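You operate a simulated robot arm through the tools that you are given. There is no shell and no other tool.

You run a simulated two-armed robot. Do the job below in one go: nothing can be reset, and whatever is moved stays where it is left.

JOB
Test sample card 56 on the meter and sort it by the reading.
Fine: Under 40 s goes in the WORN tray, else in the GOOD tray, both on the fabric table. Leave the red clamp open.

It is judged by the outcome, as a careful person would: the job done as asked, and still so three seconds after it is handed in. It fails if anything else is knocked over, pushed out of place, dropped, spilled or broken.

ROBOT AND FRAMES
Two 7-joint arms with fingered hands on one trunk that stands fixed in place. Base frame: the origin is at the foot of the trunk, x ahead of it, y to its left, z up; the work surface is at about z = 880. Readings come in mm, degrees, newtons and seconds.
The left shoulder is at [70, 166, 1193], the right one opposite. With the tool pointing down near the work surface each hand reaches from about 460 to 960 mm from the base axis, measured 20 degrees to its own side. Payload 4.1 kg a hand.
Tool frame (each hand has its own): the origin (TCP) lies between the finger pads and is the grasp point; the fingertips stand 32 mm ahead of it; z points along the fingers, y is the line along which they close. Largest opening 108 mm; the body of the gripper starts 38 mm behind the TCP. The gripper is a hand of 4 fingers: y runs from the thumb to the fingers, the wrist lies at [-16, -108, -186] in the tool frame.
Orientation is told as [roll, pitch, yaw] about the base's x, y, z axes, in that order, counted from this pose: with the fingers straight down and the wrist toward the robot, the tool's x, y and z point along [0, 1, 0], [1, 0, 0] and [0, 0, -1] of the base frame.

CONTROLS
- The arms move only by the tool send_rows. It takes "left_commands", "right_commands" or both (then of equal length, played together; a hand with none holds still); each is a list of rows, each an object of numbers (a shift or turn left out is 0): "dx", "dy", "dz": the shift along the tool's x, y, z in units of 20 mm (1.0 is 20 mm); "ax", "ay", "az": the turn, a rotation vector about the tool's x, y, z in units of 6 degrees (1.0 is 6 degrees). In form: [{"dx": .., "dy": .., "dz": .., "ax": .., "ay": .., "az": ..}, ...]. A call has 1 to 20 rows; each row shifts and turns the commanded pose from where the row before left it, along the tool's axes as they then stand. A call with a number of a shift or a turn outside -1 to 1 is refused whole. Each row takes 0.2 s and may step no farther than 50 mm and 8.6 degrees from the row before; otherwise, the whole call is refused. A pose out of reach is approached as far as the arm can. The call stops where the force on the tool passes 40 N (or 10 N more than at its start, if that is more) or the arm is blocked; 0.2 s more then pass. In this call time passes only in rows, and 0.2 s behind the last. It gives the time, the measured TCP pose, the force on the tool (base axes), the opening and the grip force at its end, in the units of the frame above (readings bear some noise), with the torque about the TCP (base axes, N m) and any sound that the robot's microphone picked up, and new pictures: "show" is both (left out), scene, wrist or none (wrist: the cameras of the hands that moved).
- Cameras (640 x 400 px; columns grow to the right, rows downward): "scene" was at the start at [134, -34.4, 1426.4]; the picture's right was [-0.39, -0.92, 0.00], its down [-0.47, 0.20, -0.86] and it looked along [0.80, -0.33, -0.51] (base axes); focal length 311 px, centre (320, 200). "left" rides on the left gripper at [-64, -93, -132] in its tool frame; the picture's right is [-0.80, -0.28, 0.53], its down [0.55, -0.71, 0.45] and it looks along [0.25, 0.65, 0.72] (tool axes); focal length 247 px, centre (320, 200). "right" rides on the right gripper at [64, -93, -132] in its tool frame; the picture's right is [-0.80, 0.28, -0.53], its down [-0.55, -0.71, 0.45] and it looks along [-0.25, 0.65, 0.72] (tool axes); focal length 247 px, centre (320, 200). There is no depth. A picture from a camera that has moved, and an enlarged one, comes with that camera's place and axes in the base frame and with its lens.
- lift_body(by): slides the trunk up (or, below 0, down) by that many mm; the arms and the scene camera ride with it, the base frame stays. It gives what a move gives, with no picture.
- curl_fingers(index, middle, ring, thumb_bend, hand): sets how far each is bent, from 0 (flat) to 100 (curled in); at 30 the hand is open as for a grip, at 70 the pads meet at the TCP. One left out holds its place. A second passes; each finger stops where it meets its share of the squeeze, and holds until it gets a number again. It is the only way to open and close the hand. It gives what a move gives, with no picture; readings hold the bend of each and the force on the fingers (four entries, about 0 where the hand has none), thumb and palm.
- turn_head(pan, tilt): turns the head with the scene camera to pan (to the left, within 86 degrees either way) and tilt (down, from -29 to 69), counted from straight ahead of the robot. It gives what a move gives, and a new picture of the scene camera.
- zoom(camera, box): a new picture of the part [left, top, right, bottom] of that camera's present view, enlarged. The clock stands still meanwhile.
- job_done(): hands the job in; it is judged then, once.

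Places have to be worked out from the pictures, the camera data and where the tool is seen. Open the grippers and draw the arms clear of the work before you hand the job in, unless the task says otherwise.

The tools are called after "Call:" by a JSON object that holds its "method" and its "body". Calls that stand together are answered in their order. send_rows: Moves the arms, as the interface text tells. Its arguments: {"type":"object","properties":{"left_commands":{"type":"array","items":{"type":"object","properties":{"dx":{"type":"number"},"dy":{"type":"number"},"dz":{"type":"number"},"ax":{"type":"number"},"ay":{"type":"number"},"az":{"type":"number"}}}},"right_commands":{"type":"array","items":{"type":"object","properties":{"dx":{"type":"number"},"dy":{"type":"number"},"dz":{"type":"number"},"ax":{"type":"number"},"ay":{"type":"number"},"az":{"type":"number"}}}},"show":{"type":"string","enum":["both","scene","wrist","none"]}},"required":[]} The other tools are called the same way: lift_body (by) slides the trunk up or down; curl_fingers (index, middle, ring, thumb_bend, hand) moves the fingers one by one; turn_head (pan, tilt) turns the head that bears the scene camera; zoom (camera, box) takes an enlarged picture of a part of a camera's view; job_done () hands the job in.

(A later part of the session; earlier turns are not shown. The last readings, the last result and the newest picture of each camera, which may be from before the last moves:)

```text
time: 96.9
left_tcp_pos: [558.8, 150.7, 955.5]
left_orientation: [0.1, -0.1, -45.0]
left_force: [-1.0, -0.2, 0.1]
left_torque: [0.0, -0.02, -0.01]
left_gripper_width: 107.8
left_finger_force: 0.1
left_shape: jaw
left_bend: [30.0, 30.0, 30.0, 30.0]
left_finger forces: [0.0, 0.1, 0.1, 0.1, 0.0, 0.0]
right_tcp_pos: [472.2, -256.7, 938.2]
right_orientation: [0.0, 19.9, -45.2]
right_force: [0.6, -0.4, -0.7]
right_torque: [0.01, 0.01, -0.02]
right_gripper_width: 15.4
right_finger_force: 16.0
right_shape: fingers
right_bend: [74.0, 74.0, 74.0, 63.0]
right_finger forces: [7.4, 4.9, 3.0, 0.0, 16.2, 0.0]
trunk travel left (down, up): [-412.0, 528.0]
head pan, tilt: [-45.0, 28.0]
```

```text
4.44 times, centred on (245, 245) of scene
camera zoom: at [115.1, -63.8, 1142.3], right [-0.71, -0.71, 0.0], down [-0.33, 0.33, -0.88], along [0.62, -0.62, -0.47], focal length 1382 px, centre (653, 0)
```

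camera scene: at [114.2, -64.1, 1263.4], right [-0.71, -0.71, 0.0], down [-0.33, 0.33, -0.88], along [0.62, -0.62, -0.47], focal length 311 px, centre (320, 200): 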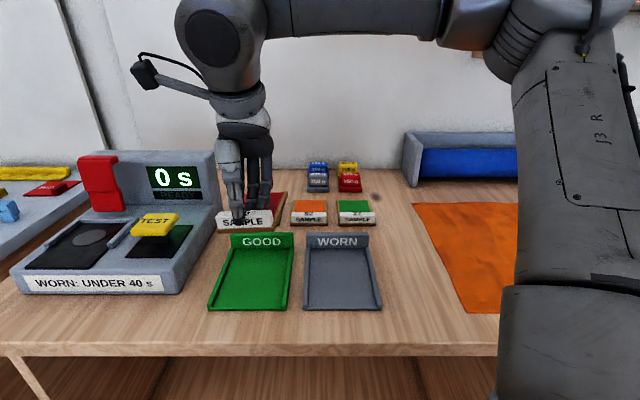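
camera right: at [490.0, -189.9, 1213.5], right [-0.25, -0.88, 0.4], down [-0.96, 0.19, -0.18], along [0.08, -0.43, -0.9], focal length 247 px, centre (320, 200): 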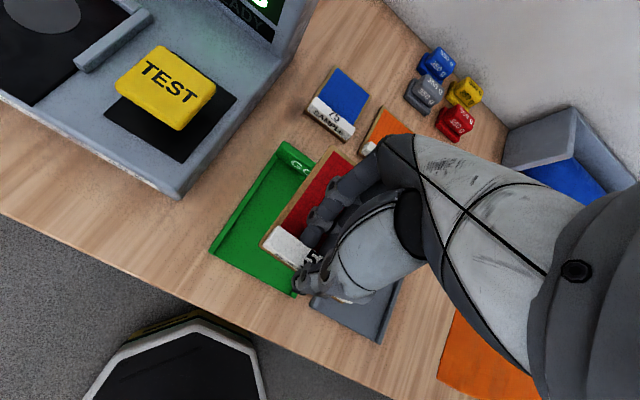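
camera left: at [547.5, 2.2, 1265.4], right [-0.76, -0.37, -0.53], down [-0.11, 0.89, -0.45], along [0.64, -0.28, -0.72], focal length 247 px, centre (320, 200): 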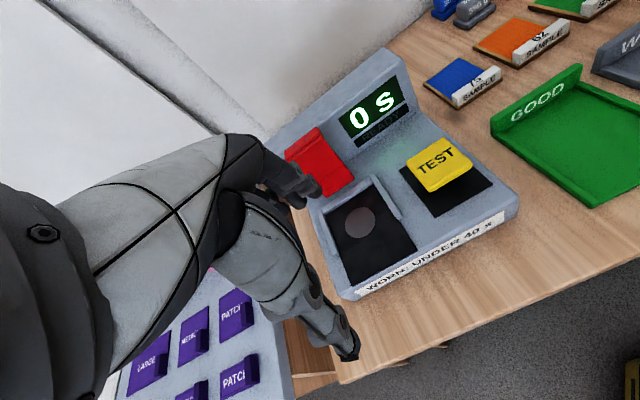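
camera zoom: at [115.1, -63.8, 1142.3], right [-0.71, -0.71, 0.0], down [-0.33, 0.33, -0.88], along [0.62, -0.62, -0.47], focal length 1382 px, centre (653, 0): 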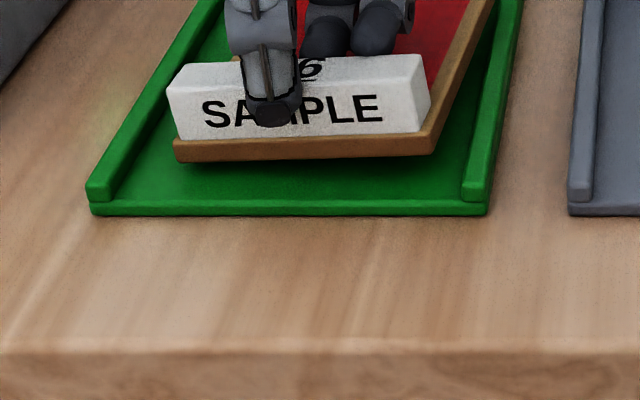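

By both width and height cues the card is now at floor level. I'll release by opening only the thumb first, so the fingers do not push down on the card.

Call:
{"method": "curl_fingers", "body": {"hand": "right", "thumb_bend": 42}}

Call:
{"method": "zoom", "body": {"camera": "scene", "box": [185, 190, 305, 290]}}

Call:
{"method": "zoom", "body": {"camera": "right", "box": [180, 100, 400, 320]}}

```text
time: 97.9
left_tcp_pos: [558.0, 149.4, 956.4]
left_orientation: [0.0, 0.1, -45.1]
left_force: [0.6, 0.6, -0.1]
left_torque: [-0.01, 0.02, 0.02]
left_gripper_width: 107.8
left_finger_force: 0.0
left_shape: jaw
left_bend: [30.0, 30.0, 30.0, 30.0]
left_finger forces: [0.0, 0.1, 0.0, 0.0, 0.1, 0.1]
right_tcp_pos: [473.0, -255.9, 937.4]
right_orientation: [0.0, 20.0, -45.2]
right_force: [-0.7, -0.7, -0.1]
right_torque: [-0.04, -0.01, -0.01]
right_gripper_width: 29.0
right_finger_force: 0.1
right_shape: fingers
right_bend: [75.0, 75.0, 75.0, 42.0]
right_finger forces: [0.1, 0.0, 0.0, 0.0, 0.1, 0.0]
trunk travel left (down, up): [-412.0, 528.0]
head pan, tilt: [-45.0, 28.0]
```

```text
4.00 times, centred on (245, 240) of scene
camera zoom: at [115.2, -63.8, 1142.3], right [-0.71, -0.71, 0.0], down [-0.33, 0.33, -0.88], along [0.62, -0.62, -0.47], focal length 1243 px, centre (620, 40)
```

zoom: 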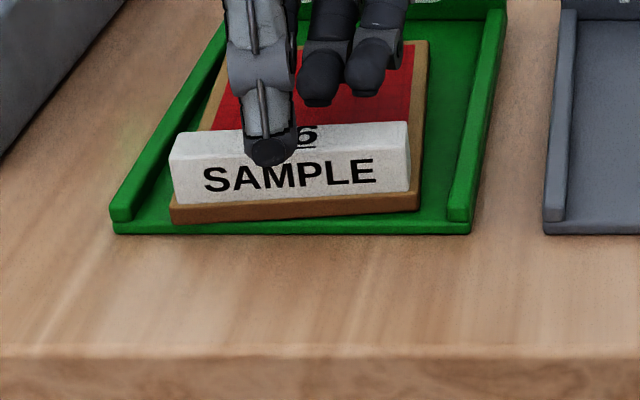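

```text
1.82 times, centred on (290, 210) of right
camera zoom: at [488.3, -181.0, 1092.5], right [-0.25, -0.88, 0.4], down [-0.96, 0.19, -0.18], along [0.08, -0.43, -0.9], focal length 449 px, centre (374, 182)
```

zoom: 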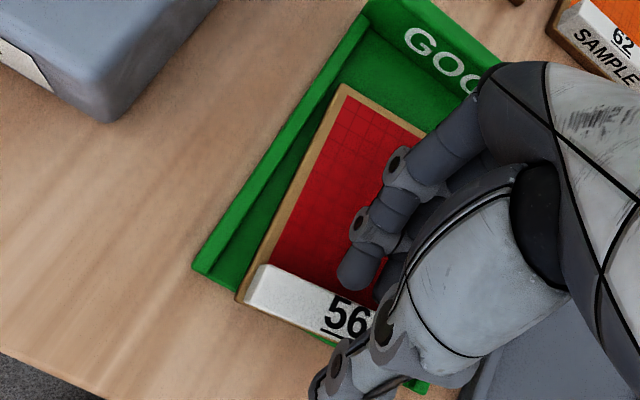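

The card lies flat in the GOOD tray, slightly turned. I'll raise the trunk 120 mm to lift the right hand clear, then move that hand away to the right.

Call:
{"method": "lift_body", "body": {"by": 120}}

Call:
{"method": "send_rows", "body": {"right_commands": [{"dx": -1}, {"dx": -1}, {"dx": -1}, {"dx": -1}, {"dx": -1}, {"dx": -1}, {"dx": -1}, {"dx": -1}, {"dx": -1}, {"dx": -1}, {"dx": -1}, {"dx": -1}, {"dx": -1, "ax": -0.83}, {"dx": -1, "ax": -0.83}, {"dx": -1, "ax": -0.83}, {"dx": -1, "ax": -0.83}], "show": "scene"}}

```text
time: 99.4
left_tcp_pos: [559.4, 150.4, 1076.1]
left_orientation: [-0.1, -0.2, -45.0]
left_force: [-0.6, -0.3, 0.3]
left_torque: [-0.01, 0.0, 0.01]
left_gripper_width: 107.9
left_finger_force: 0.2
left_shape: jaw
left_bend: [30.0, 30.0, 30.0, 30.0]
left_finger forces: [0.0, 0.0, 0.1, 0.0, 0.1, 0.0]
right_tcp_pos: [471.6, -256.1, 1057.9]
right_orientation: [-0.1, 19.9, -45.2]
right_force: [-0.1, 0.2, 0.1]
right_torque: [0.03, 0.0, 0.04]
right_gripper_width: 28.7
right_finger_force: 0.0
right_shape: fingers
right_bend: [75.0, 75.0, 75.0, 42.0]
right_finger forces: [0.1, 0.1, 0.0, 0.0, 0.1, 0.0]
trunk travel left (down, up): [-532.0, 408.0]
head pan, tilt: [-45.0, 28.0]
```

```text
time: 102.8
left_tcp_pos: [558.4, 150.5, 1076.8]
left_orientation: [0.1, 0.0, -44.9]
left_force: [0.2, 0.1, 0.2]
left_torque: [0.01, -0.05, 0.05]
left_gripper_width: 108.0
left_finger_force: 0.1
left_shape: jaw
left_bend: [30.0, 30.0, 30.0, 30.0]
left_finger forces: [0.1, 0.0, 0.1, 0.0, 0.0, 0.0]
right_tcp_pos: [243.8, -481.0, 1059.5]
right_orientation: [0.0, 0.0, -45.2]
right_force: [0.0, 0.5, 0.1]
right_torque: [-0.03, 0.0, 0.0]
right_gripper_width: 28.8
right_finger_force: 0.0
right_shape: fingers
right_bend: [75.0, 75.0, 75.0, 42.0]
right_finger forces: [0.1, 0.1, 0.1, 0.0, 0.0, 0.0]
trunk travel left (down, up): [-532.0, 408.0]
head pan, tilt: [-45.0, 28.0]
camera scene: at [114.2, -64.2, 1262.4], right [-0.71, -0.71, 0.0], down [-0.33, 0.33, -0.88], along [0.62, -0.62, -0.47], focal length 311 px, centre (320, 200)
```

scene: 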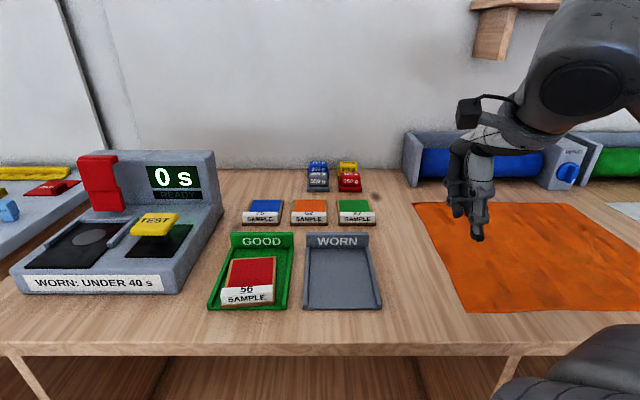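

The right hand is clear and the card rests in the GOOD tray. I'll zoom to measure its exact place and angle for the left-hand pick-up, and look at the clamp again.

Call:
{"method": "zoom", "body": {"camera": "scene", "box": [200, 225, 310, 315]}}

Call:
{"method": "zoom", "body": {"camera": "scene", "box": [10, 140, 230, 300]}}

```text
4.44 times, centred on (255, 270) of scene
camera zoom: at [114.2, -64.2, 1262.4], right [-0.71, -0.71, 0.0], down [-0.33, 0.33, -0.88], along [0.62, -0.62, -0.47], focal length 1382 px, centre (609, -111)
```

zoom: 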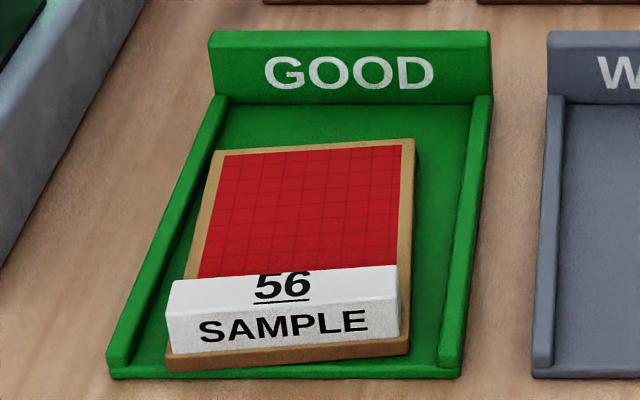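

```text
2.50 times, centred on (120, 220) of scene
camera zoom: at [114.2, -64.2, 1262.4], right [-0.71, -0.71, 0.0], down [-0.33, 0.33, -0.88], along [0.62, -0.62, -0.47], focal length 777 px, centre (820, 150)
```

zoom: 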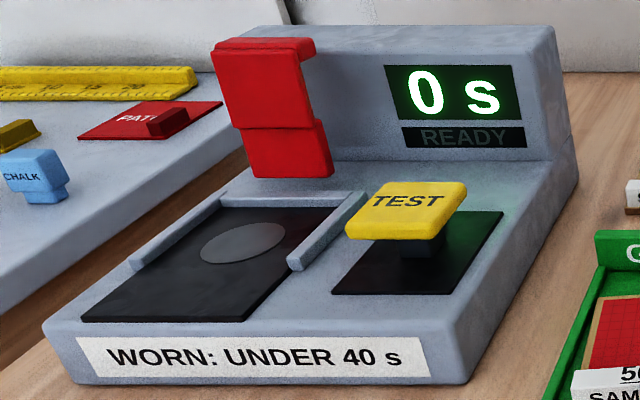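

The card is at front-mid (a≈480, b≈−149), turned about 5.5°, with its label block at a≈489, z≈893–911. I'll bring the left hand over it at the present height to test that reach.

Call:
{"method": "send_rows", "body": {"left_commands": [{"dx": -0.994, "dy": 0.558}, {"dx": -0.994, "dy": 0.558}, {"dx": -0.994, "dy": 0.558}, {"dx": -0.994, "dy": 0.558}, {"dx": -0.994, "dy": 0.558}, {"dx": -0.994, "dy": 0.558}, {"dx": -0.994, "dy": 0.558}, {"dx": -0.994, "dy": 0.558}, {"dx": -0.994, "dy": 0.558}, {"dx": -0.994, "dy": 0.558}, {"dx": -0.994, "dy": 0.558}, {"dx": -0.994, "dy": 0.558}, {"dx": -0.994, "dy": 0.558}, {"dx": -0.994, "dy": 0.558}, {"dx": -0.994, "dy": 0.558}, {"dx": -0.994, "dy": 0.558}, {"dx": -0.994, "dy": 0.558}, {"dx": -0.994, "dy": 0.558}, {"az": -0.93}], "show": "both"}}

```text
time: 106.8
left_tcp_pos: [447.2, -245.6, 1074.5]
left_orientation: [0.0, 0.0, -39.4]
left_force: [0.0, -0.9, 0.1]
left_torque: [0.01, 0.0, 0.02]
left_gripper_width: 107.8
left_finger_force: 0.1
left_shape: jaw
left_bend: [30.0, 30.0, 30.0, 30.0]
left_finger forces: [0.0, 0.0, 0.1, 0.0, 0.1, 0.0]
right_tcp_pos: [244.6, -481.8, 1058.2]
right_orientation: [-0.1, 0.1, -45.2]
right_force: [0.7, -0.1, -1.0]
right_torque: [0.0, -0.01, 0.01]
right_gripper_width: 28.5
right_finger_force: 0.0
right_shape: fingers
right_bend: [75.0, 75.0, 75.0, 42.0]
right_finger forces: [0.0, 0.1, 0.0, 0.0, 0.0, 0.0]
trunk travel left (down, up): [-532.0, 408.0]
head pan, tilt: [-45.0, 28.0]
camera scene: at [114.7, -63.7, 1262.4], right [-0.71, -0.71, 0.0], down [-0.33, 0.33, -0.88], along [0.62, -0.62, -0.47], focal length 311 px, centre (320, 200)
camera left: at [334.1, -237.4, 1206.6], right [-0.72, -0.44, -0.53], down [-0.2, 0.87, -0.45], along [0.66, -0.22, -0.72], focal length 247 px, centre (320, 200)
```

scene: 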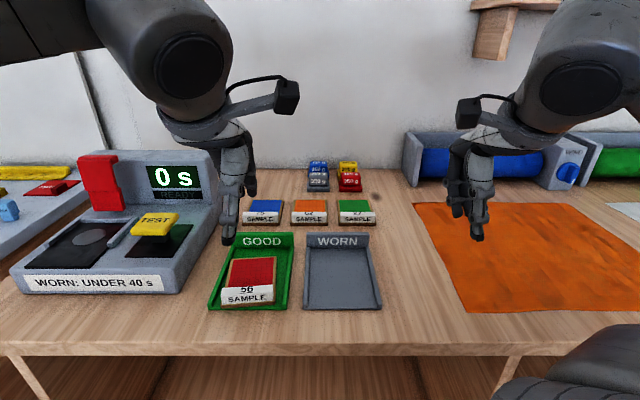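
left: 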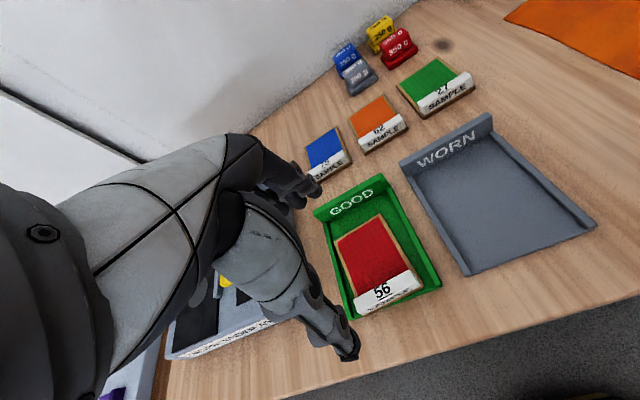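

The left arm reaches it comfortably, and the label appears where predicted in its wrist view. I'll pre-shape the left fingers to about 55 mm and lower the trunk 115 mm.

Call:
{"method": "curl_fingers", "body": {"hand": "left", "index": 50, "middle": 50, "ring": 50, "thumb_bend": 50}}

Call:
{"method": "lift_body", "body": {"by": -115}}

Call:
{"method": "zoom", "body": {"camera": "scene", "box": [180, 190, 320, 310]}}

Call:
{"method": "zoom", "body": {"camera": "left", "box": [220, 140, 480, 360]}}

```text
time: 107.8
left_tcp_pos: [448.4, -246.3, 1075.1]
left_orientation: [0.0, 0.0, -39.4]
left_force: [0.1, 0.5, -0.5]
left_torque: [0.0, 0.03, 0.0]
left_gripper_width: 56.1
left_finger_force: 0.1
left_shape: fingers
left_bend: [50.0, 50.0, 50.0, 50.0]
left_finger forces: [0.1, 0.1, 0.0, 0.0, 0.0, 0.0]
right_tcp_pos: [245.5, -480.5, 1058.1]
right_orientation: [-0.1, 0.0, -45.2]
right_force: [0.6, -0.3, -0.3]
right_torque: [0.01, -0.03, 0.02]
right_gripper_width: 28.6
right_finger_force: 0.2
right_shape: fingers
right_bend: [75.0, 75.0, 75.0, 42.0]
right_finger forces: [0.1, 0.0, 0.0, 0.0, 0.0, 0.0]
trunk travel left (down, up): [-532.0, 408.0]
head pan, tilt: [-45.0, 28.0]
```

```text
time: 109.2
left_tcp_pos: [447.1, -247.6, 960.7]
left_orientation: [0.1, 0.0, -39.5]
left_force: [0.2, 1.2, -0.3]
left_torque: [0.0, 0.0, -0.04]
left_gripper_width: 56.2
left_finger_force: 0.0
left_shape: fingers
left_bend: [50.0, 50.0, 50.0, 50.0]
left_finger forces: [0.0, 0.0, 0.0, 0.0, 0.0, 0.0]
right_tcp_pos: [244.6, -480.4, 942.9]
right_orientation: [0.0, 0.1, -45.1]
right_force: [-0.1, 0.7, 0.8]
right_torque: [0.01, -0.01, 0.0]
right_gripper_width: 28.7
right_finger_force: 0.1
right_shape: fingers
right_bend: [75.0, 75.0, 75.0, 42.0]
right_finger forces: [0.1, 0.0, 0.0, 0.0, 0.0, 0.0]
trunk travel left (down, up): [-417.0, 523.0]
head pan, tilt: [-45.0, 28.0]
```

```text
3.33 times, centred on (250, 250) of scene
camera zoom: at [115.0, -63.9, 1147.4], right [-0.71, -0.71, 0.0], down [-0.33, 0.33, -0.88], along [0.62, -0.62, -0.47], focal length 1036 px, centre (553, 33)
```

zoom: 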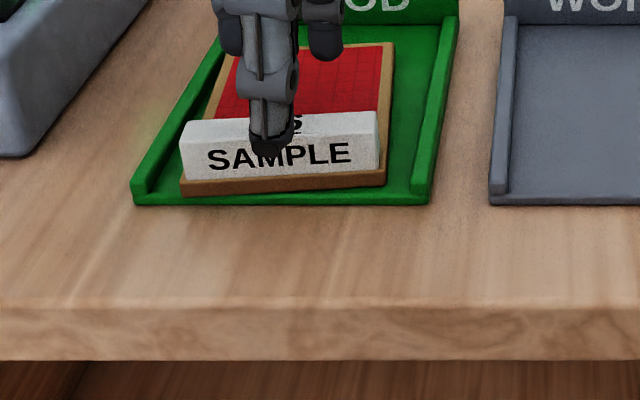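

```text
1.82 times, centred on (350, 250) of left
camera zoom: at [334.2, -237.3, 1091.7], right [-0.73, -0.44, -0.53], down [-0.2, 0.87, -0.45], along [0.66, -0.22, -0.72], focal length 449 px, centre (266, 109)
```

zoom: 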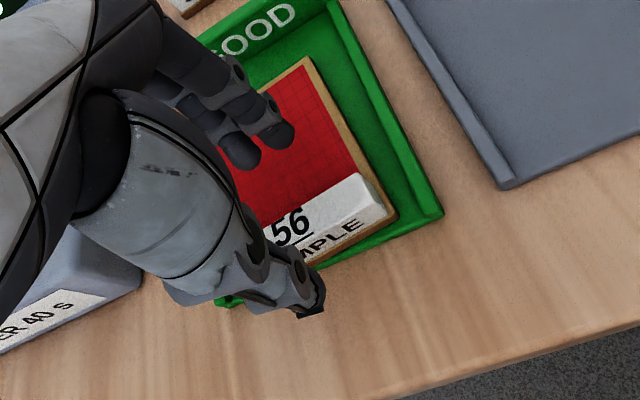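

The hand is centred on the label with the thumb in front and the fingers behind. Thumb tip is about 43 mm and finger tips about 37 mm below the TCP, so I'll lower 27 mm to TCP z≈933.

Call:
{"method": "lift_body", "body": {"by": -27}}

Call:
{"method": "zoom", "body": {"camera": "scene", "box": [180, 190, 320, 310]}}

Call:
{"method": "zoom", "body": {"camera": "left", "box": [220, 140, 480, 360]}}

```text
time: 110.0
left_tcp_pos: [444.5, -234.2, 938.9]
left_orientation: [-0.5, -0.8, -39.5]
left_force: [0.7, -0.5, 0.6]
left_torque: [0.01, -0.01, 0.0]
left_gripper_width: 56.0
left_finger_force: 0.0
left_shape: fingers
left_bend: [50.0, 50.0, 50.0, 50.0]
left_finger forces: [0.0, 0.0, 0.0, 0.1, 0.1, 0.1]
right_tcp_pos: [240.7, -469.1, 926.6]
right_orientation: [-0.6, -0.6, -45.1]
right_force: [0.7, -0.4, -0.1]
right_torque: [0.04, 0.01, 0.01]
right_gripper_width: 28.8
right_finger_force: 0.1
right_shape: fingers
right_bend: [75.0, 75.0, 75.0, 42.0]
right_finger forces: [0.0, 0.0, 0.0, 0.0, 0.0, 0.1]
trunk travel left (down, up): [-390.0, 550.0]
head pan, tilt: [-45.0, 28.0]
```

```text
3.33 times, centred on (250, 250) of scene
camera zoom: at [110.2, -49.3, 1123.4], right [-0.71, -0.71, 0.01], down [-0.33, 0.32, -0.89], along [0.62, -0.63, -0.46], focal length 1036 px, centre (553, 33)
```

zoom: 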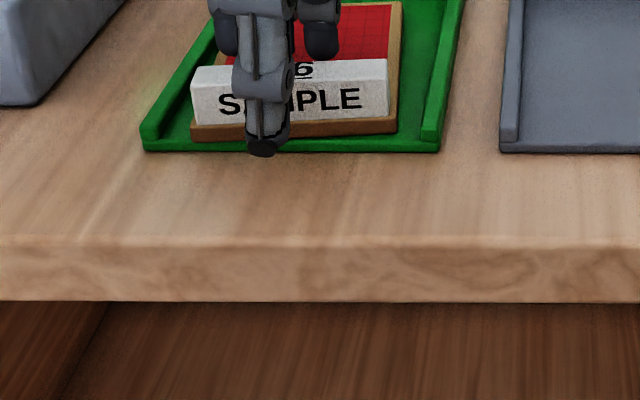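

```text
1.82 times, centred on (350, 250) of left
camera zoom: at [330.6, -223.3, 1071.0], right [-0.72, -0.45, -0.53], down [-0.2, 0.87, -0.46], along [0.66, -0.23, -0.71], focal length 449 px, centre (266, 109)
```

zoom: 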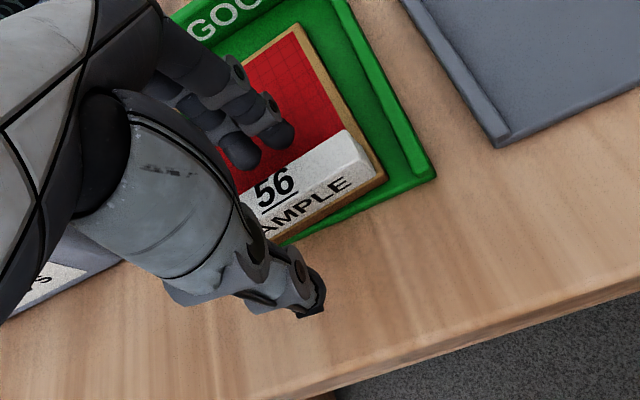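

The whole robot shifted sideways (camera moved about 15 mm left) during that lowering, so some part of my body must be pressing on something. I'll raise the trunk 40 mm right away to relieve it.

Call:
{"method": "lift_body", "body": {"by": 40}}

Call:
{"method": "turn_head", "body": {"pan": -80, "tilt": 55}}

```text
time: 110.8
left_tcp_pos: [446.9, -245.7, 973.0]
left_orientation: [0.0, 0.0, -39.4]
left_force: [0.3, 0.5, -0.5]
left_torque: [-0.03, -0.03, -0.04]
left_gripper_width: 56.2
left_finger_force: 0.0
left_shape: fingers
left_bend: [50.0, 50.0, 50.0, 50.0]
left_finger forces: [0.0, 0.0, 0.1, 0.1, 0.1, 0.0]
right_tcp_pos: [244.5, -481.5, 955.1]
right_orientation: [0.0, 0.1, -45.3]
right_force: [0.7, 0.3, -0.7]
right_torque: [0.01, -0.02, 0.01]
right_gripper_width: 28.6
right_finger_force: 0.1
right_shape: fingers
right_bend: [75.0, 75.0, 75.0, 42.0]
right_finger forces: [0.1, 0.0, 0.0, 0.0, 0.0, 0.0]
trunk travel left (down, up): [-430.0, 510.0]
head pan, tilt: [-45.0, 28.0]
```

```text
time: 111.8
left_tcp_pos: [447.2, -247.4, 973.3]
left_orientation: [0.1, 0.1, -39.5]
left_force: [0.3, -0.2, 0.3]
left_torque: [-0.02, -0.02, -0.02]
left_gripper_width: 56.0
left_finger_force: 0.0
left_shape: fingers
left_bend: [50.0, 50.0, 50.0, 50.0]
left_finger forces: [0.0, 0.0, 0.0, 0.0, 0.0, 0.0]
right_tcp_pos: [245.5, -480.4, 955.9]
right_orientation: [0.1, 0.1, -45.2]
right_force: [-0.1, -0.2, 0.7]
right_torque: [-0.01, -0.02, -0.01]
right_gripper_width: 28.9
right_finger_force: 0.1
right_shape: fingers
right_bend: [75.0, 75.0, 75.0, 42.0]
right_finger forces: [0.0, 0.0, 0.0, 0.0, 0.0, 0.0]
trunk travel left (down, up): [-430.0, 510.0]
head pan, tilt: [-80.0, 55.0]
camera scene: at [63.2, -70.6, 1121.1], right [-0.98, -0.17, 0.0], down [-0.14, 0.81, -0.57], along [0.1, -0.57, -0.82], focal length 311 px, centre (320, 200)
```

scene: 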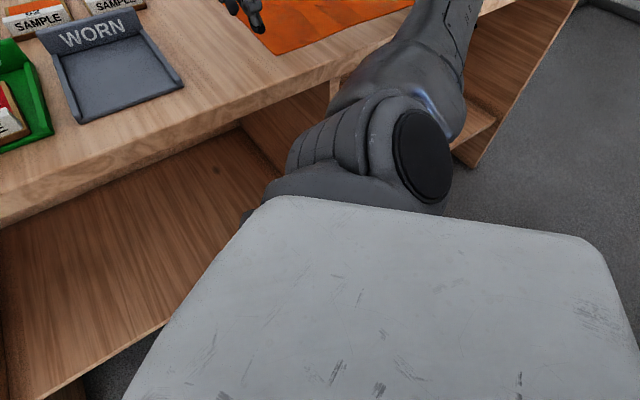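

Everything returned to its former place after raising. My right shoulder was evidently touching the bench edge at that trunk height. I'll keep the trunk where it is and lower the left arm itself by 40 mm instead.

Call:
{"method": "turn_head", "body": {"pan": -45, "tilt": 30}}

Call:
{"method": "send_rows", "body": {"left_commands": [{"dz": 0.7}, {"dz": 0.7}, {"dz": 0.6}], "show": "none"}}

Call:
{"method": "zoom", "body": {"camera": "scene", "box": [180, 170, 320, 290]}}

Call:
{"method": "zoom", "body": {"camera": "left", "box": [220, 140, 480, 360]}}

```text
time: 112.8
left_tcp_pos: [447.1, -246.4, 972.1]
left_orientation: [0.1, 0.1, -39.3]
left_force: [-0.2, 0.2, -0.5]
left_torque: [0.01, 0.01, -0.01]
left_gripper_width: 56.3
left_finger_force: 0.0
left_shape: fingers
left_bend: [50.0, 50.0, 50.0, 50.0]
left_finger forces: [0.1, 0.0, 0.0, 0.1, 0.1, 0.0]
right_tcp_pos: [245.7, -481.4, 955.5]
right_orientation: [0.0, 0.1, -45.1]
right_force: [0.6, -1.0, -0.2]
right_torque: [0.01, 0.0, 0.02]
right_gripper_width: 28.9
right_finger_force: 0.0
right_shape: fingers
right_bend: [75.0, 75.0, 75.0, 42.0]
right_finger forces: [0.0, 0.0, 0.1, 0.0, 0.0, 0.0]
trunk travel left (down, up): [-430.0, 510.0]
head pan, tilt: [-45.0, 30.0]
camera scene: at [114.5, -63.5, 1157.1], right [-0.71, -0.71, 0.0], down [-0.35, 0.35, -0.87], along [0.61, -0.61, -0.5], focal length 311 px, centre (320, 200)
```

scene: 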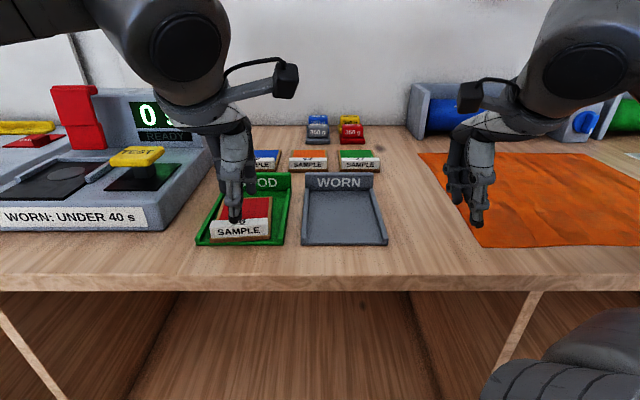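

```text
time: 113.6
left_tcp_pos: [447.6, -247.0, 932.1]
left_orientation: [0.0, 0.0, -39.5]
left_force: [0.1, 0.1, 0.6]
left_torque: [-0.03, -0.01, -0.01]
left_gripper_width: 56.1
left_finger_force: 0.1
left_shape: fingers
left_bend: [50.0, 50.0, 50.0, 50.0]
left_finger forces: [0.0, 0.0, 0.0, 0.1, 0.1, 0.1]
right_tcp_pos: [244.5, -480.9, 958.2]
right_orientation: [0.0, 0.1, -45.2]
right_force: [-1.1, 0.3, -0.2]
right_torque: [-0.03, 0.0, 0.0]
right_gripper_width: 28.8
right_finger_force: 0.1
right_shape: fingers
right_bend: [75.0, 75.0, 75.0, 42.0]
right_finger forces: [0.1, 0.0, 0.1, 0.1, 0.0, 0.0]
trunk travel left (down, up): [-430.0, 510.0]
head pan, tilt: [-45.0, 30.0]
```

```text
3.33 times, centred on (250, 230) of scene
camera zoom: at [114.8, -63.5, 1157.1], right [-0.71, -0.71, 0.0], down [-0.35, 0.35, -0.87], along [0.61, -0.61, -0.5], focal length 1036 px, centre (553, 100)
```

zoom: 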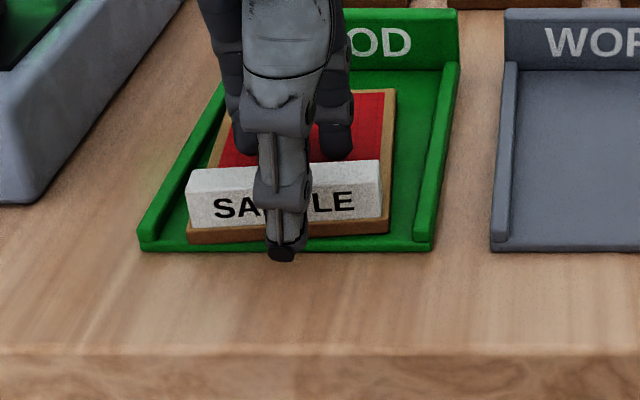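

```text
1.82 times, centred on (350, 250) of left
camera zoom: at [334.5, -238.1, 1064.8], right [-0.72, -0.44, -0.53], down [-0.2, 0.87, -0.45], along [0.66, -0.22, -0.72], focal length 449 px, centre (266, 109)
```

zoom: 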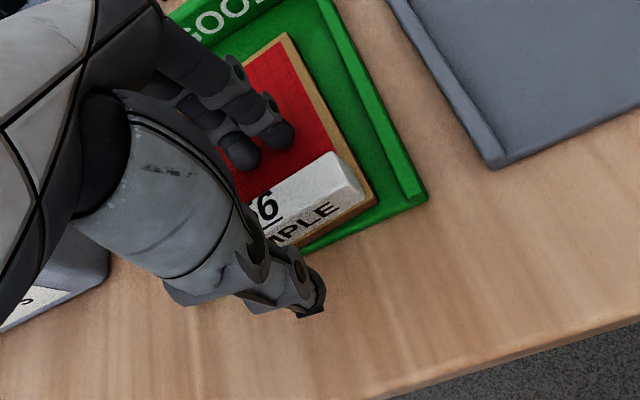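

The fingers hang just behind the label and the thumb in front. I'll bring the thumb to 61 so it lies close to the label's front, then close the fingers against it.

Call:
{"method": "curl_fingers", "body": {"hand": "left", "thumb_bend": 61, "index": 58, "middle": 58, "ring": 58}}

Call:
{"method": "zoom", "body": {"camera": "scene", "box": [180, 170, 320, 290]}}

Call:
{"method": "zoom", "body": {"camera": "left", "box": [250, 150, 450, 330]}}

```text
time: 114.6
left_tcp_pos: [447.7, -247.4, 934.1]
left_orientation: [0.0, 0.1, -39.4]
left_force: [0.1, 0.8, 0.3]
left_torque: [-0.02, 0.02, -0.01]
left_gripper_width: 31.9
left_finger_force: 0.0
left_shape: fingers
left_bend: [57.0, 57.0, 57.0, 61.0]
left_finger forces: [0.1, 0.0, 0.1, 0.0, 0.0, 0.0]
right_tcp_pos: [245.1, -481.5, 956.7]
right_orientation: [0.0, 0.1, -45.2]
right_force: [-0.8, -0.5, -0.5]
right_torque: [0.01, -0.01, -0.02]
right_gripper_width: 28.8
right_finger_force: 0.0
right_shape: fingers
right_bend: [75.0, 75.0, 75.0, 42.0]
right_finger forces: [0.1, 0.0, 0.0, 0.0, 0.1, 0.0]
trunk travel left (down, up): [-430.0, 510.0]
head pan, tilt: [-45.0, 30.0]
```

```text
3.33 times, centred on (250, 230) of scene
camera zoom: at [114.6, -63.5, 1157.1], right [-0.71, -0.71, 0.0], down [-0.35, 0.35, -0.87], along [0.61, -0.61, -0.5], focal length 1036 px, centre (553, 100)
```

zoom: 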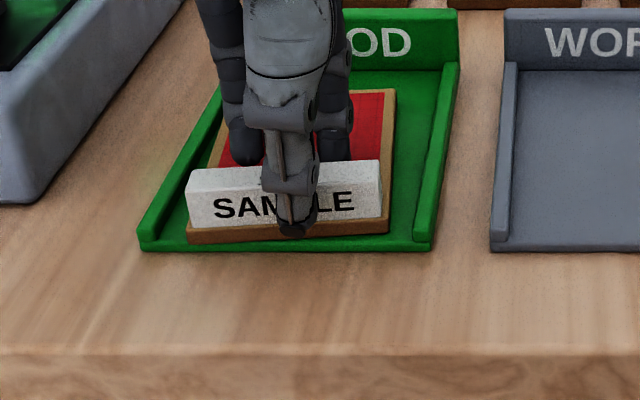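

```text
2.22 times, centred on (350, 240) of left
camera zoom: at [334.2, -238.0, 1065.1], right [-0.73, -0.44, -0.53], down [-0.2, 0.87, -0.45], along [0.66, -0.22, -0.72], focal length 549 px, centre (253, 111)
```

zoom: 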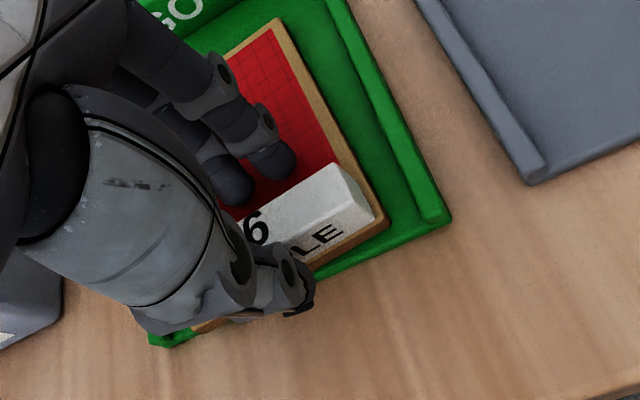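

Thumb and fingers now bracket the block closely without having moved the card. Closing the fingers onto it.

Call:
{"method": "curl_fingers", "body": {"hand": "left", "index": 75, "middle": 75, "ring": 75}}

Call:
{"method": "zoom", "body": {"camera": "scene", "box": [180, 170, 320, 290]}}

Call:
{"method": "zoom", "body": {"camera": "left", "box": [250, 150, 450, 330]}}

```text
time: 115.6
left_tcp_pos: [446.9, -247.6, 934.3]
left_orientation: [0.0, 0.0, -39.4]
left_force: [0.4, -0.3, -0.4]
left_torque: [0.02, 0.02, 0.02]
left_gripper_width: 16.7
left_finger_force: 5.8
left_shape: fingers
left_bend: [74.0, 74.0, 75.0, 56.0]
left_finger forces: [2.9, 1.9, 1.0, 0.0, 6.2, 0.0]
right_tcp_pos: [245.2, -480.8, 957.2]
right_orientation: [0.0, 0.1, -45.3]
right_force: [-0.1, 0.6, 0.4]
right_torque: [0.01, -0.01, 0.0]
right_gripper_width: 28.8
right_finger_force: 0.1
right_shape: fingers
right_bend: [75.0, 75.0, 75.0, 42.0]
right_finger forces: [0.1, 0.0, 0.0, 0.0, 0.0, 0.0]
trunk travel left (down, up): [-430.0, 510.0]
head pan, tilt: [-45.0, 30.0]
```

```text
3.33 times, centred on (250, 230) of scene
camera zoom: at [114.6, -63.5, 1157.1], right [-0.71, -0.71, 0.0], down [-0.35, 0.35, -0.87], along [0.61, -0.61, -0.5], focal length 1036 px, centre (553, 100)
```

zoom: 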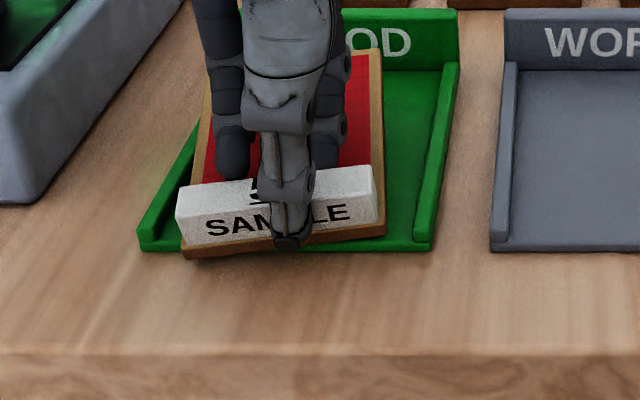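

```text
2.22 times, centred on (350, 240) of left
camera zoom: at [334.3, -238.1, 1065.1], right [-0.73, -0.44, -0.53], down [-0.2, 0.87, -0.45], along [0.66, -0.22, -0.72], focal length 549 px, centre (253, 111)
```

zoom: 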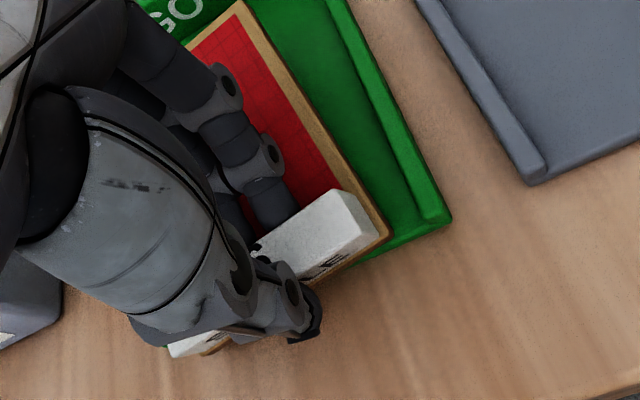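

The grip again tipped the card up, because the thumb tip presses lower than the fingertips. I'll release and regrasp with roles swapped (thumb bent more and higher, fingers straighter), which should hold the card flat.

Call:
{"method": "curl_fingers", "body": {"hand": "left", "index": 50, "middle": 50, "ring": 50, "thumb_bend": 50}}

Call:
{"method": "zoom", "body": {"camera": "scene", "box": [180, 170, 320, 290]}}

Call:
{"method": "zoom", "body": {"camera": "left", "box": [250, 150, 450, 330]}}

```text
time: 116.6
left_tcp_pos: [447.8, -248.1, 934.0]
left_orientation: [0.1, 0.0, -39.4]
left_force: [0.3, 0.3, -0.3]
left_torque: [-0.01, 0.0, -0.03]
left_gripper_width: 55.2
left_finger_force: 0.1
left_shape: fingers
left_bend: [50.0, 50.0, 50.0, 50.0]
left_finger forces: [0.0, 0.1, 0.1, 0.0, 0.0, 0.1]
right_tcp_pos: [244.4, -482.4, 956.5]
right_orientation: [0.0, 0.1, -45.3]
right_force: [0.7, -1.1, -0.4]
right_torque: [0.02, -0.01, 0.02]
right_gripper_width: 29.1
right_finger_force: 0.0
right_shape: fingers
right_bend: [75.0, 75.0, 75.0, 42.0]
right_finger forces: [0.0, 0.0, 0.0, 0.0, 0.0, 0.1]
trunk travel left (down, up): [-430.0, 510.0]
head pan, tilt: [-45.0, 30.0]
```

```text
3.33 times, centred on (250, 230) of scene
camera zoom: at [114.6, -63.5, 1157.1], right [-0.71, -0.71, 0.0], down [-0.35, 0.35, -0.87], along [0.61, -0.61, -0.5], focal length 1036 px, centre (553, 100)
```

zoom: 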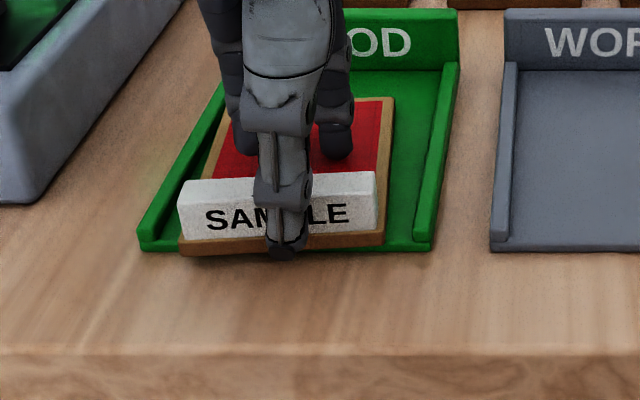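

```text
2.22 times, centred on (350, 240) of left
camera zoom: at [334.2, -238.0, 1065.1], right [-0.73, -0.44, -0.53], down [-0.2, 0.87, -0.45], along [0.66, -0.22, -0.72], focal length 549 px, centre (253, 111)
```

zoom: 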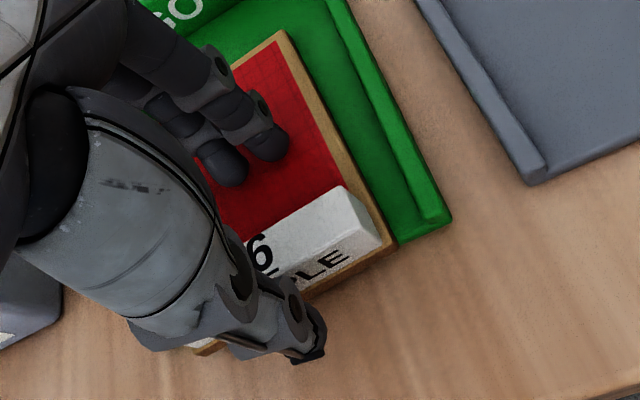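

The card is flat again, with its label centred near a≈482. I'll shift the hand 20 mm toward me so the block lies on the finger side, then bend the thumb to 68 and the fingers to 56.

Call:
{"method": "send_rows", "body": {"left_commands": [{"dy": -0.5}, {"dy": -0.5}], "show": "none"}}

Call:
{"method": "curl_fingers", "body": {"hand": "left", "thumb_bend": 68, "index": 54, "middle": 54, "ring": 54}}

Call:
{"method": "zoom", "body": {"camera": "scene", "box": [180, 170, 320, 290]}}

Call:
{"method": "zoom", "body": {"camera": "left", "box": [250, 150, 450, 330]}}

```text
time: 117.2
left_tcp_pos: [431.0, -234.6, 932.9]
left_orientation: [0.1, 0.0, -39.4]
left_force: [-0.4, 0.0, -0.1]
left_torque: [0.01, 0.01, -0.01]
left_gripper_width: 55.2
left_finger_force: 0.1
left_shape: fingers
left_bend: [50.0, 50.0, 50.0, 50.0]
left_finger forces: [0.0, 0.0, 0.0, 0.0, 0.0, 0.0]
right_tcp_pos: [246.0, -480.7, 956.7]
right_orientation: [0.0, 0.2, -45.2]
right_force: [0.8, 0.3, -0.4]
right_torque: [0.0, -0.02, 0.0]
right_gripper_width: 28.7
right_finger_force: 0.0
right_shape: fingers
right_bend: [75.0, 75.0, 75.0, 42.0]
right_finger forces: [0.0, 0.0, 0.0, 0.0, 0.1, 0.0]
trunk travel left (down, up): [-430.0, 510.0]
head pan, tilt: [-45.0, 30.0]
```

```text
time: 118.2
left_tcp_pos: [431.4, -234.1, 934.6]
left_orientation: [-0.1, 0.0, -39.3]
left_force: [-0.5, -0.6, 0.0]
left_torque: [0.01, -0.01, 0.03]
left_gripper_width: 27.3
left_finger_force: 0.0
left_shape: fingers
left_bend: [54.0, 54.0, 54.0, 68.0]
left_finger forces: [0.0, 0.1, 0.0, 0.0, 0.1, 0.0]
right_tcp_pos: [244.1, -482.6, 957.4]
right_orientation: [0.1, 0.2, -45.2]
right_force: [-0.1, 0.2, 0.5]
right_torque: [0.02, 0.01, 0.0]
right_gripper_width: 28.9
right_finger_force: 0.0
right_shape: fingers
right_bend: [75.0, 75.0, 75.0, 42.0]
right_finger forces: [0.0, 0.0, 0.0, 0.0, 0.0, 0.0]
trunk travel left (down, up): [-430.0, 510.0]
head pan, tilt: [-45.0, 30.0]
```

```text
3.33 times, centred on (250, 230) of scene
camera zoom: at [114.6, -63.5, 1157.1], right [-0.71, -0.71, 0.0], down [-0.35, 0.35, -0.87], along [0.61, -0.61, -0.5], focal length 1036 px, centre (553, 100)
```

zoom: 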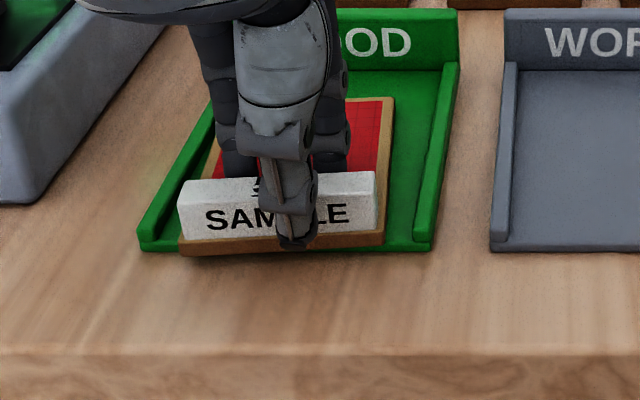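

```text
2.22 times, centred on (350, 240) of left
camera zoom: at [318.8, -225.1, 1064.6], right [-0.73, -0.44, -0.53], down [-0.2, 0.87, -0.45], along [0.66, -0.22, -0.72], focal length 549 px, centre (253, 111)
```

zoom: 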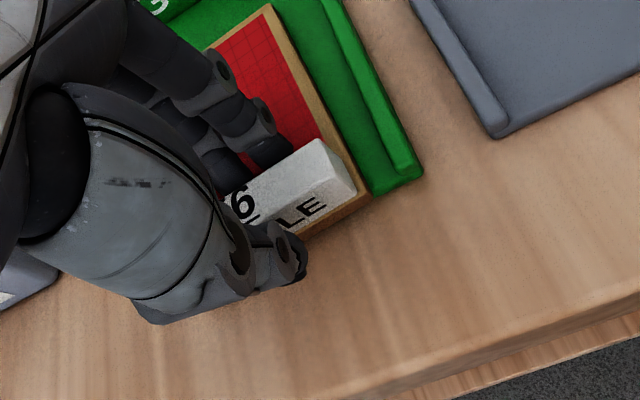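

Both sides are now close to the block with swapped bends. I'll close: thumb to 85 and fingers to 64.

Call:
{"method": "curl_fingers", "body": {"hand": "left", "thumb_bend": 85, "index": 64, "middle": 64, "ring": 64}}

Call:
{"method": "zoom", "body": {"camera": "scene", "box": [180, 170, 320, 290]}}

Call:
{"method": "zoom", "body": {"camera": "left", "box": [250, 150, 450, 330]}}

```text
time: 119.2
left_tcp_pos: [430.8, -234.3, 933.6]
left_orientation: [0.0, 0.1, -39.4]
left_force: [-2.6, 0.1, 0.4]
left_torque: [-0.09, -0.14, -0.16]
left_gripper_width: 15.1
left_finger_force: 17.9
left_shape: fingers
left_bend: [58.0, 60.0, 60.0, 73.0]
left_finger forces: [5.5, 7.8, 4.6, 0.1, 17.5, 0.0]
right_tcp_pos: [245.5, -479.6, 957.0]
right_orientation: [0.0, 0.2, -45.2]
right_force: [0.1, 0.2, -0.3]
right_torque: [-0.03, 0.02, -0.01]
right_gripper_width: 29.0
right_finger_force: 0.1
right_shape: fingers
right_bend: [75.0, 75.0, 75.0, 42.0]
right_finger forces: [0.1, 0.1, 0.1, 0.1, 0.0, 0.0]
trunk travel left (down, up): [-430.0, 510.0]
head pan, tilt: [-45.0, 30.0]
```

```text
3.33 times, centred on (250, 230) of scene
camera zoom: at [114.1, -63.5, 1157.2], right [-0.71, -0.71, 0.0], down [-0.35, 0.35, -0.87], along [0.61, -0.61, -0.5], focal length 1036 px, centre (553, 100)
```

zoom: 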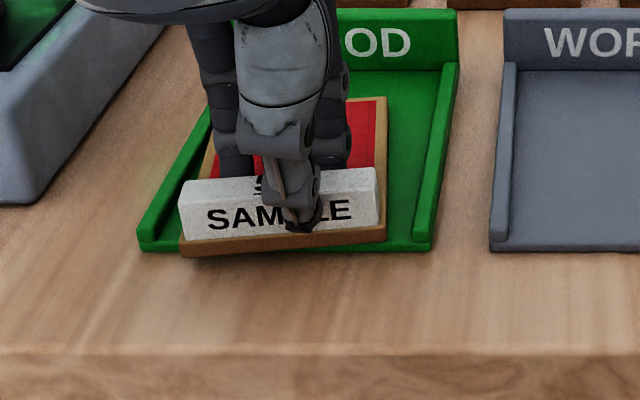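

```text
2.22 times, centred on (350, 240) of left
camera zoom: at [318.3, -225.2, 1064.8], right [-0.72, -0.44, -0.53], down [-0.2, 0.87, -0.45], along [0.66, -0.22, -0.72], focal length 549 px, centre (253, 111)
```

zoom: 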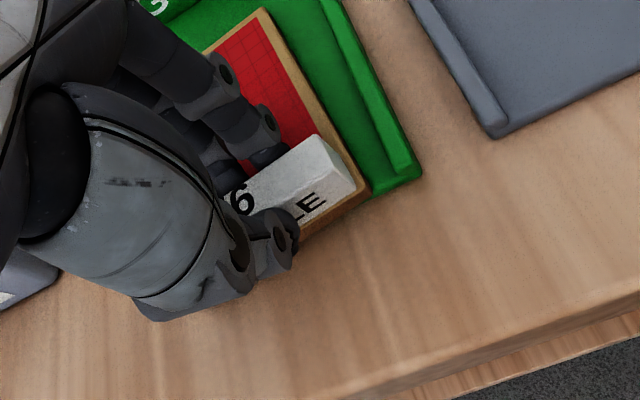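

The card is gripped flat now (about 18 N). I'll lift the trunk 110 mm and check how it hangs.

Call:
{"method": "lift_body", "body": {"by": 110}}

Call:
{"method": "turn_head", "body": {"pan": -40, "tilt": 30}}

Call:
{"method": "zoom", "body": {"camera": "left", "box": [200, 100, 480, 330]}}

```text
time: 120.6
left_tcp_pos: [432.2, -235.2, 1043.5]
left_orientation: [0.0, 0.1, -39.4]
left_force: [0.1, -0.3, -1.0]
left_torque: [0.03, 0.0, 0.0]
left_gripper_width: 14.8
left_finger_force: 19.0
left_shape: fingers
left_bend: [56.0, 59.0, 60.0, 76.0]
left_finger forces: [8.9, 5.4, 4.1, 0.0, 18.3, 0.0]
right_tcp_pos: [245.9, -480.6, 1066.8]
right_orientation: [0.0, 0.1, -45.2]
right_force: [0.5, 0.2, -0.4]
right_torque: [0.02, 0.01, -0.03]
right_gripper_width: 28.7
right_finger_force: 0.1
right_shape: fingers
right_bend: [75.0, 75.0, 75.0, 42.0]
right_finger forces: [0.0, 0.0, 0.0, 0.0, 0.1, 0.0]
trunk travel left (down, up): [-540.0, 400.0]
head pan, tilt: [-45.0, 30.0]
```

```text
time: 121.3
left_tcp_pos: [432.7, -235.2, 1043.5]
left_orientation: [0.0, 0.0, -39.4]
left_force: [0.0, -0.2, 0.6]
left_torque: [0.0, 0.03, -0.02]
left_gripper_width: 14.8
left_finger_force: 18.4
left_shape: fingers
left_bend: [56.0, 59.0, 60.0, 76.0]
left_finger forces: [8.8, 5.3, 4.1, 0.0, 18.3, 0.1]
right_tcp_pos: [244.5, -481.5, 1066.0]
right_orientation: [0.0, 0.0, -45.2]
right_force: [1.0, 0.0, -0.7]
right_torque: [0.0, -0.02, 0.0]
right_gripper_width: 29.0
right_finger_force: 0.0
right_shape: fingers
right_bend: [75.0, 75.0, 75.0, 42.0]
right_finger forces: [0.0, 0.0, 0.0, 0.0, 0.0, 0.0]
trunk travel left (down, up): [-540.0, 400.0]
head pan, tilt: [-40.0, 30.0]
camera scene: at [119.9, -57.7, 1267.1], right [-0.64, -0.77, 0.0], down [-0.38, 0.32, -0.87], along [0.66, -0.56, -0.5], focal length 311 px, centre (320, 200)
```

scene: 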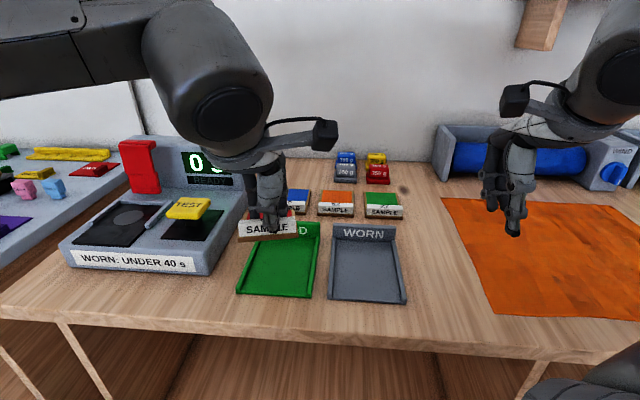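

```text
1.74 times, centred on (340, 215) of left
camera zoom: at [318.9, -225.2, 1174.6], right [-0.73, -0.44, -0.53], down [-0.2, 0.87, -0.45], along [0.66, -0.22, -0.72], focal length 430 px, centre (285, 174)
```

zoom: 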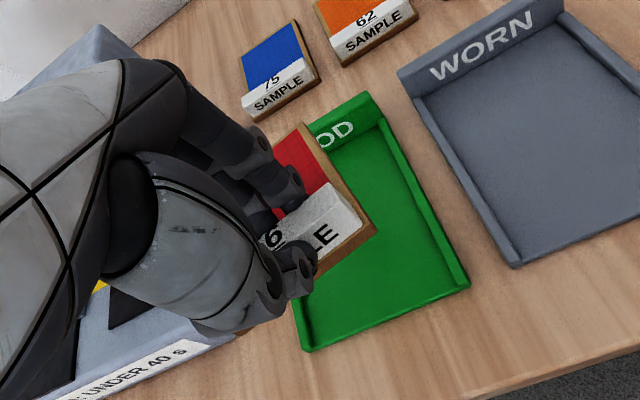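

I'll zoom on the held card to estimate its pitch now that it hangs free.

Call:
{"method": "zoom", "body": {"camera": "scene", "box": [210, 160, 330, 260]}}

Call:
{"method": "zoom", "body": {"camera": "right", "box": [0, 0, 640, 400]}}

```text
4.00 times, centred on (270, 210) of scene
camera zoom: at [119.9, -57.7, 1267.1], right [-0.64, -0.77, 0.0], down [-0.38, 0.32, -0.87], along [0.66, -0.56, -0.5], focal length 1243 px, centre (520, 160)
```

zoom: 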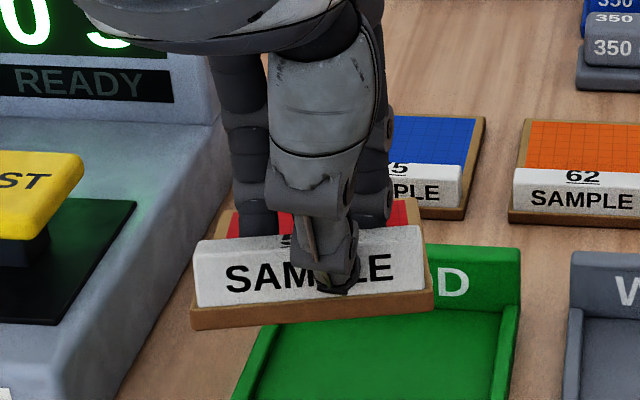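

```text
1.00 times, centred on (320, 200) of right (not enlarged: the box is as wide or as high as the picture)
camera zoom: at [225.9, -369.8, 1197.0], right [-0.37, -0.76, 0.53], down [-0.89, 0.11, -0.45], along [0.28, -0.64, -0.72], focal length 247 px, centre (320, 200)
```

zoom: 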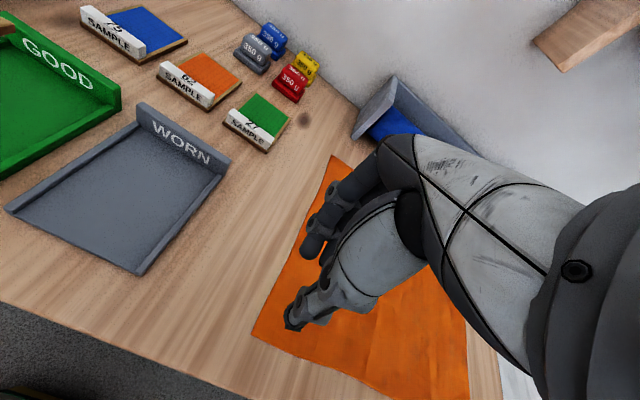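

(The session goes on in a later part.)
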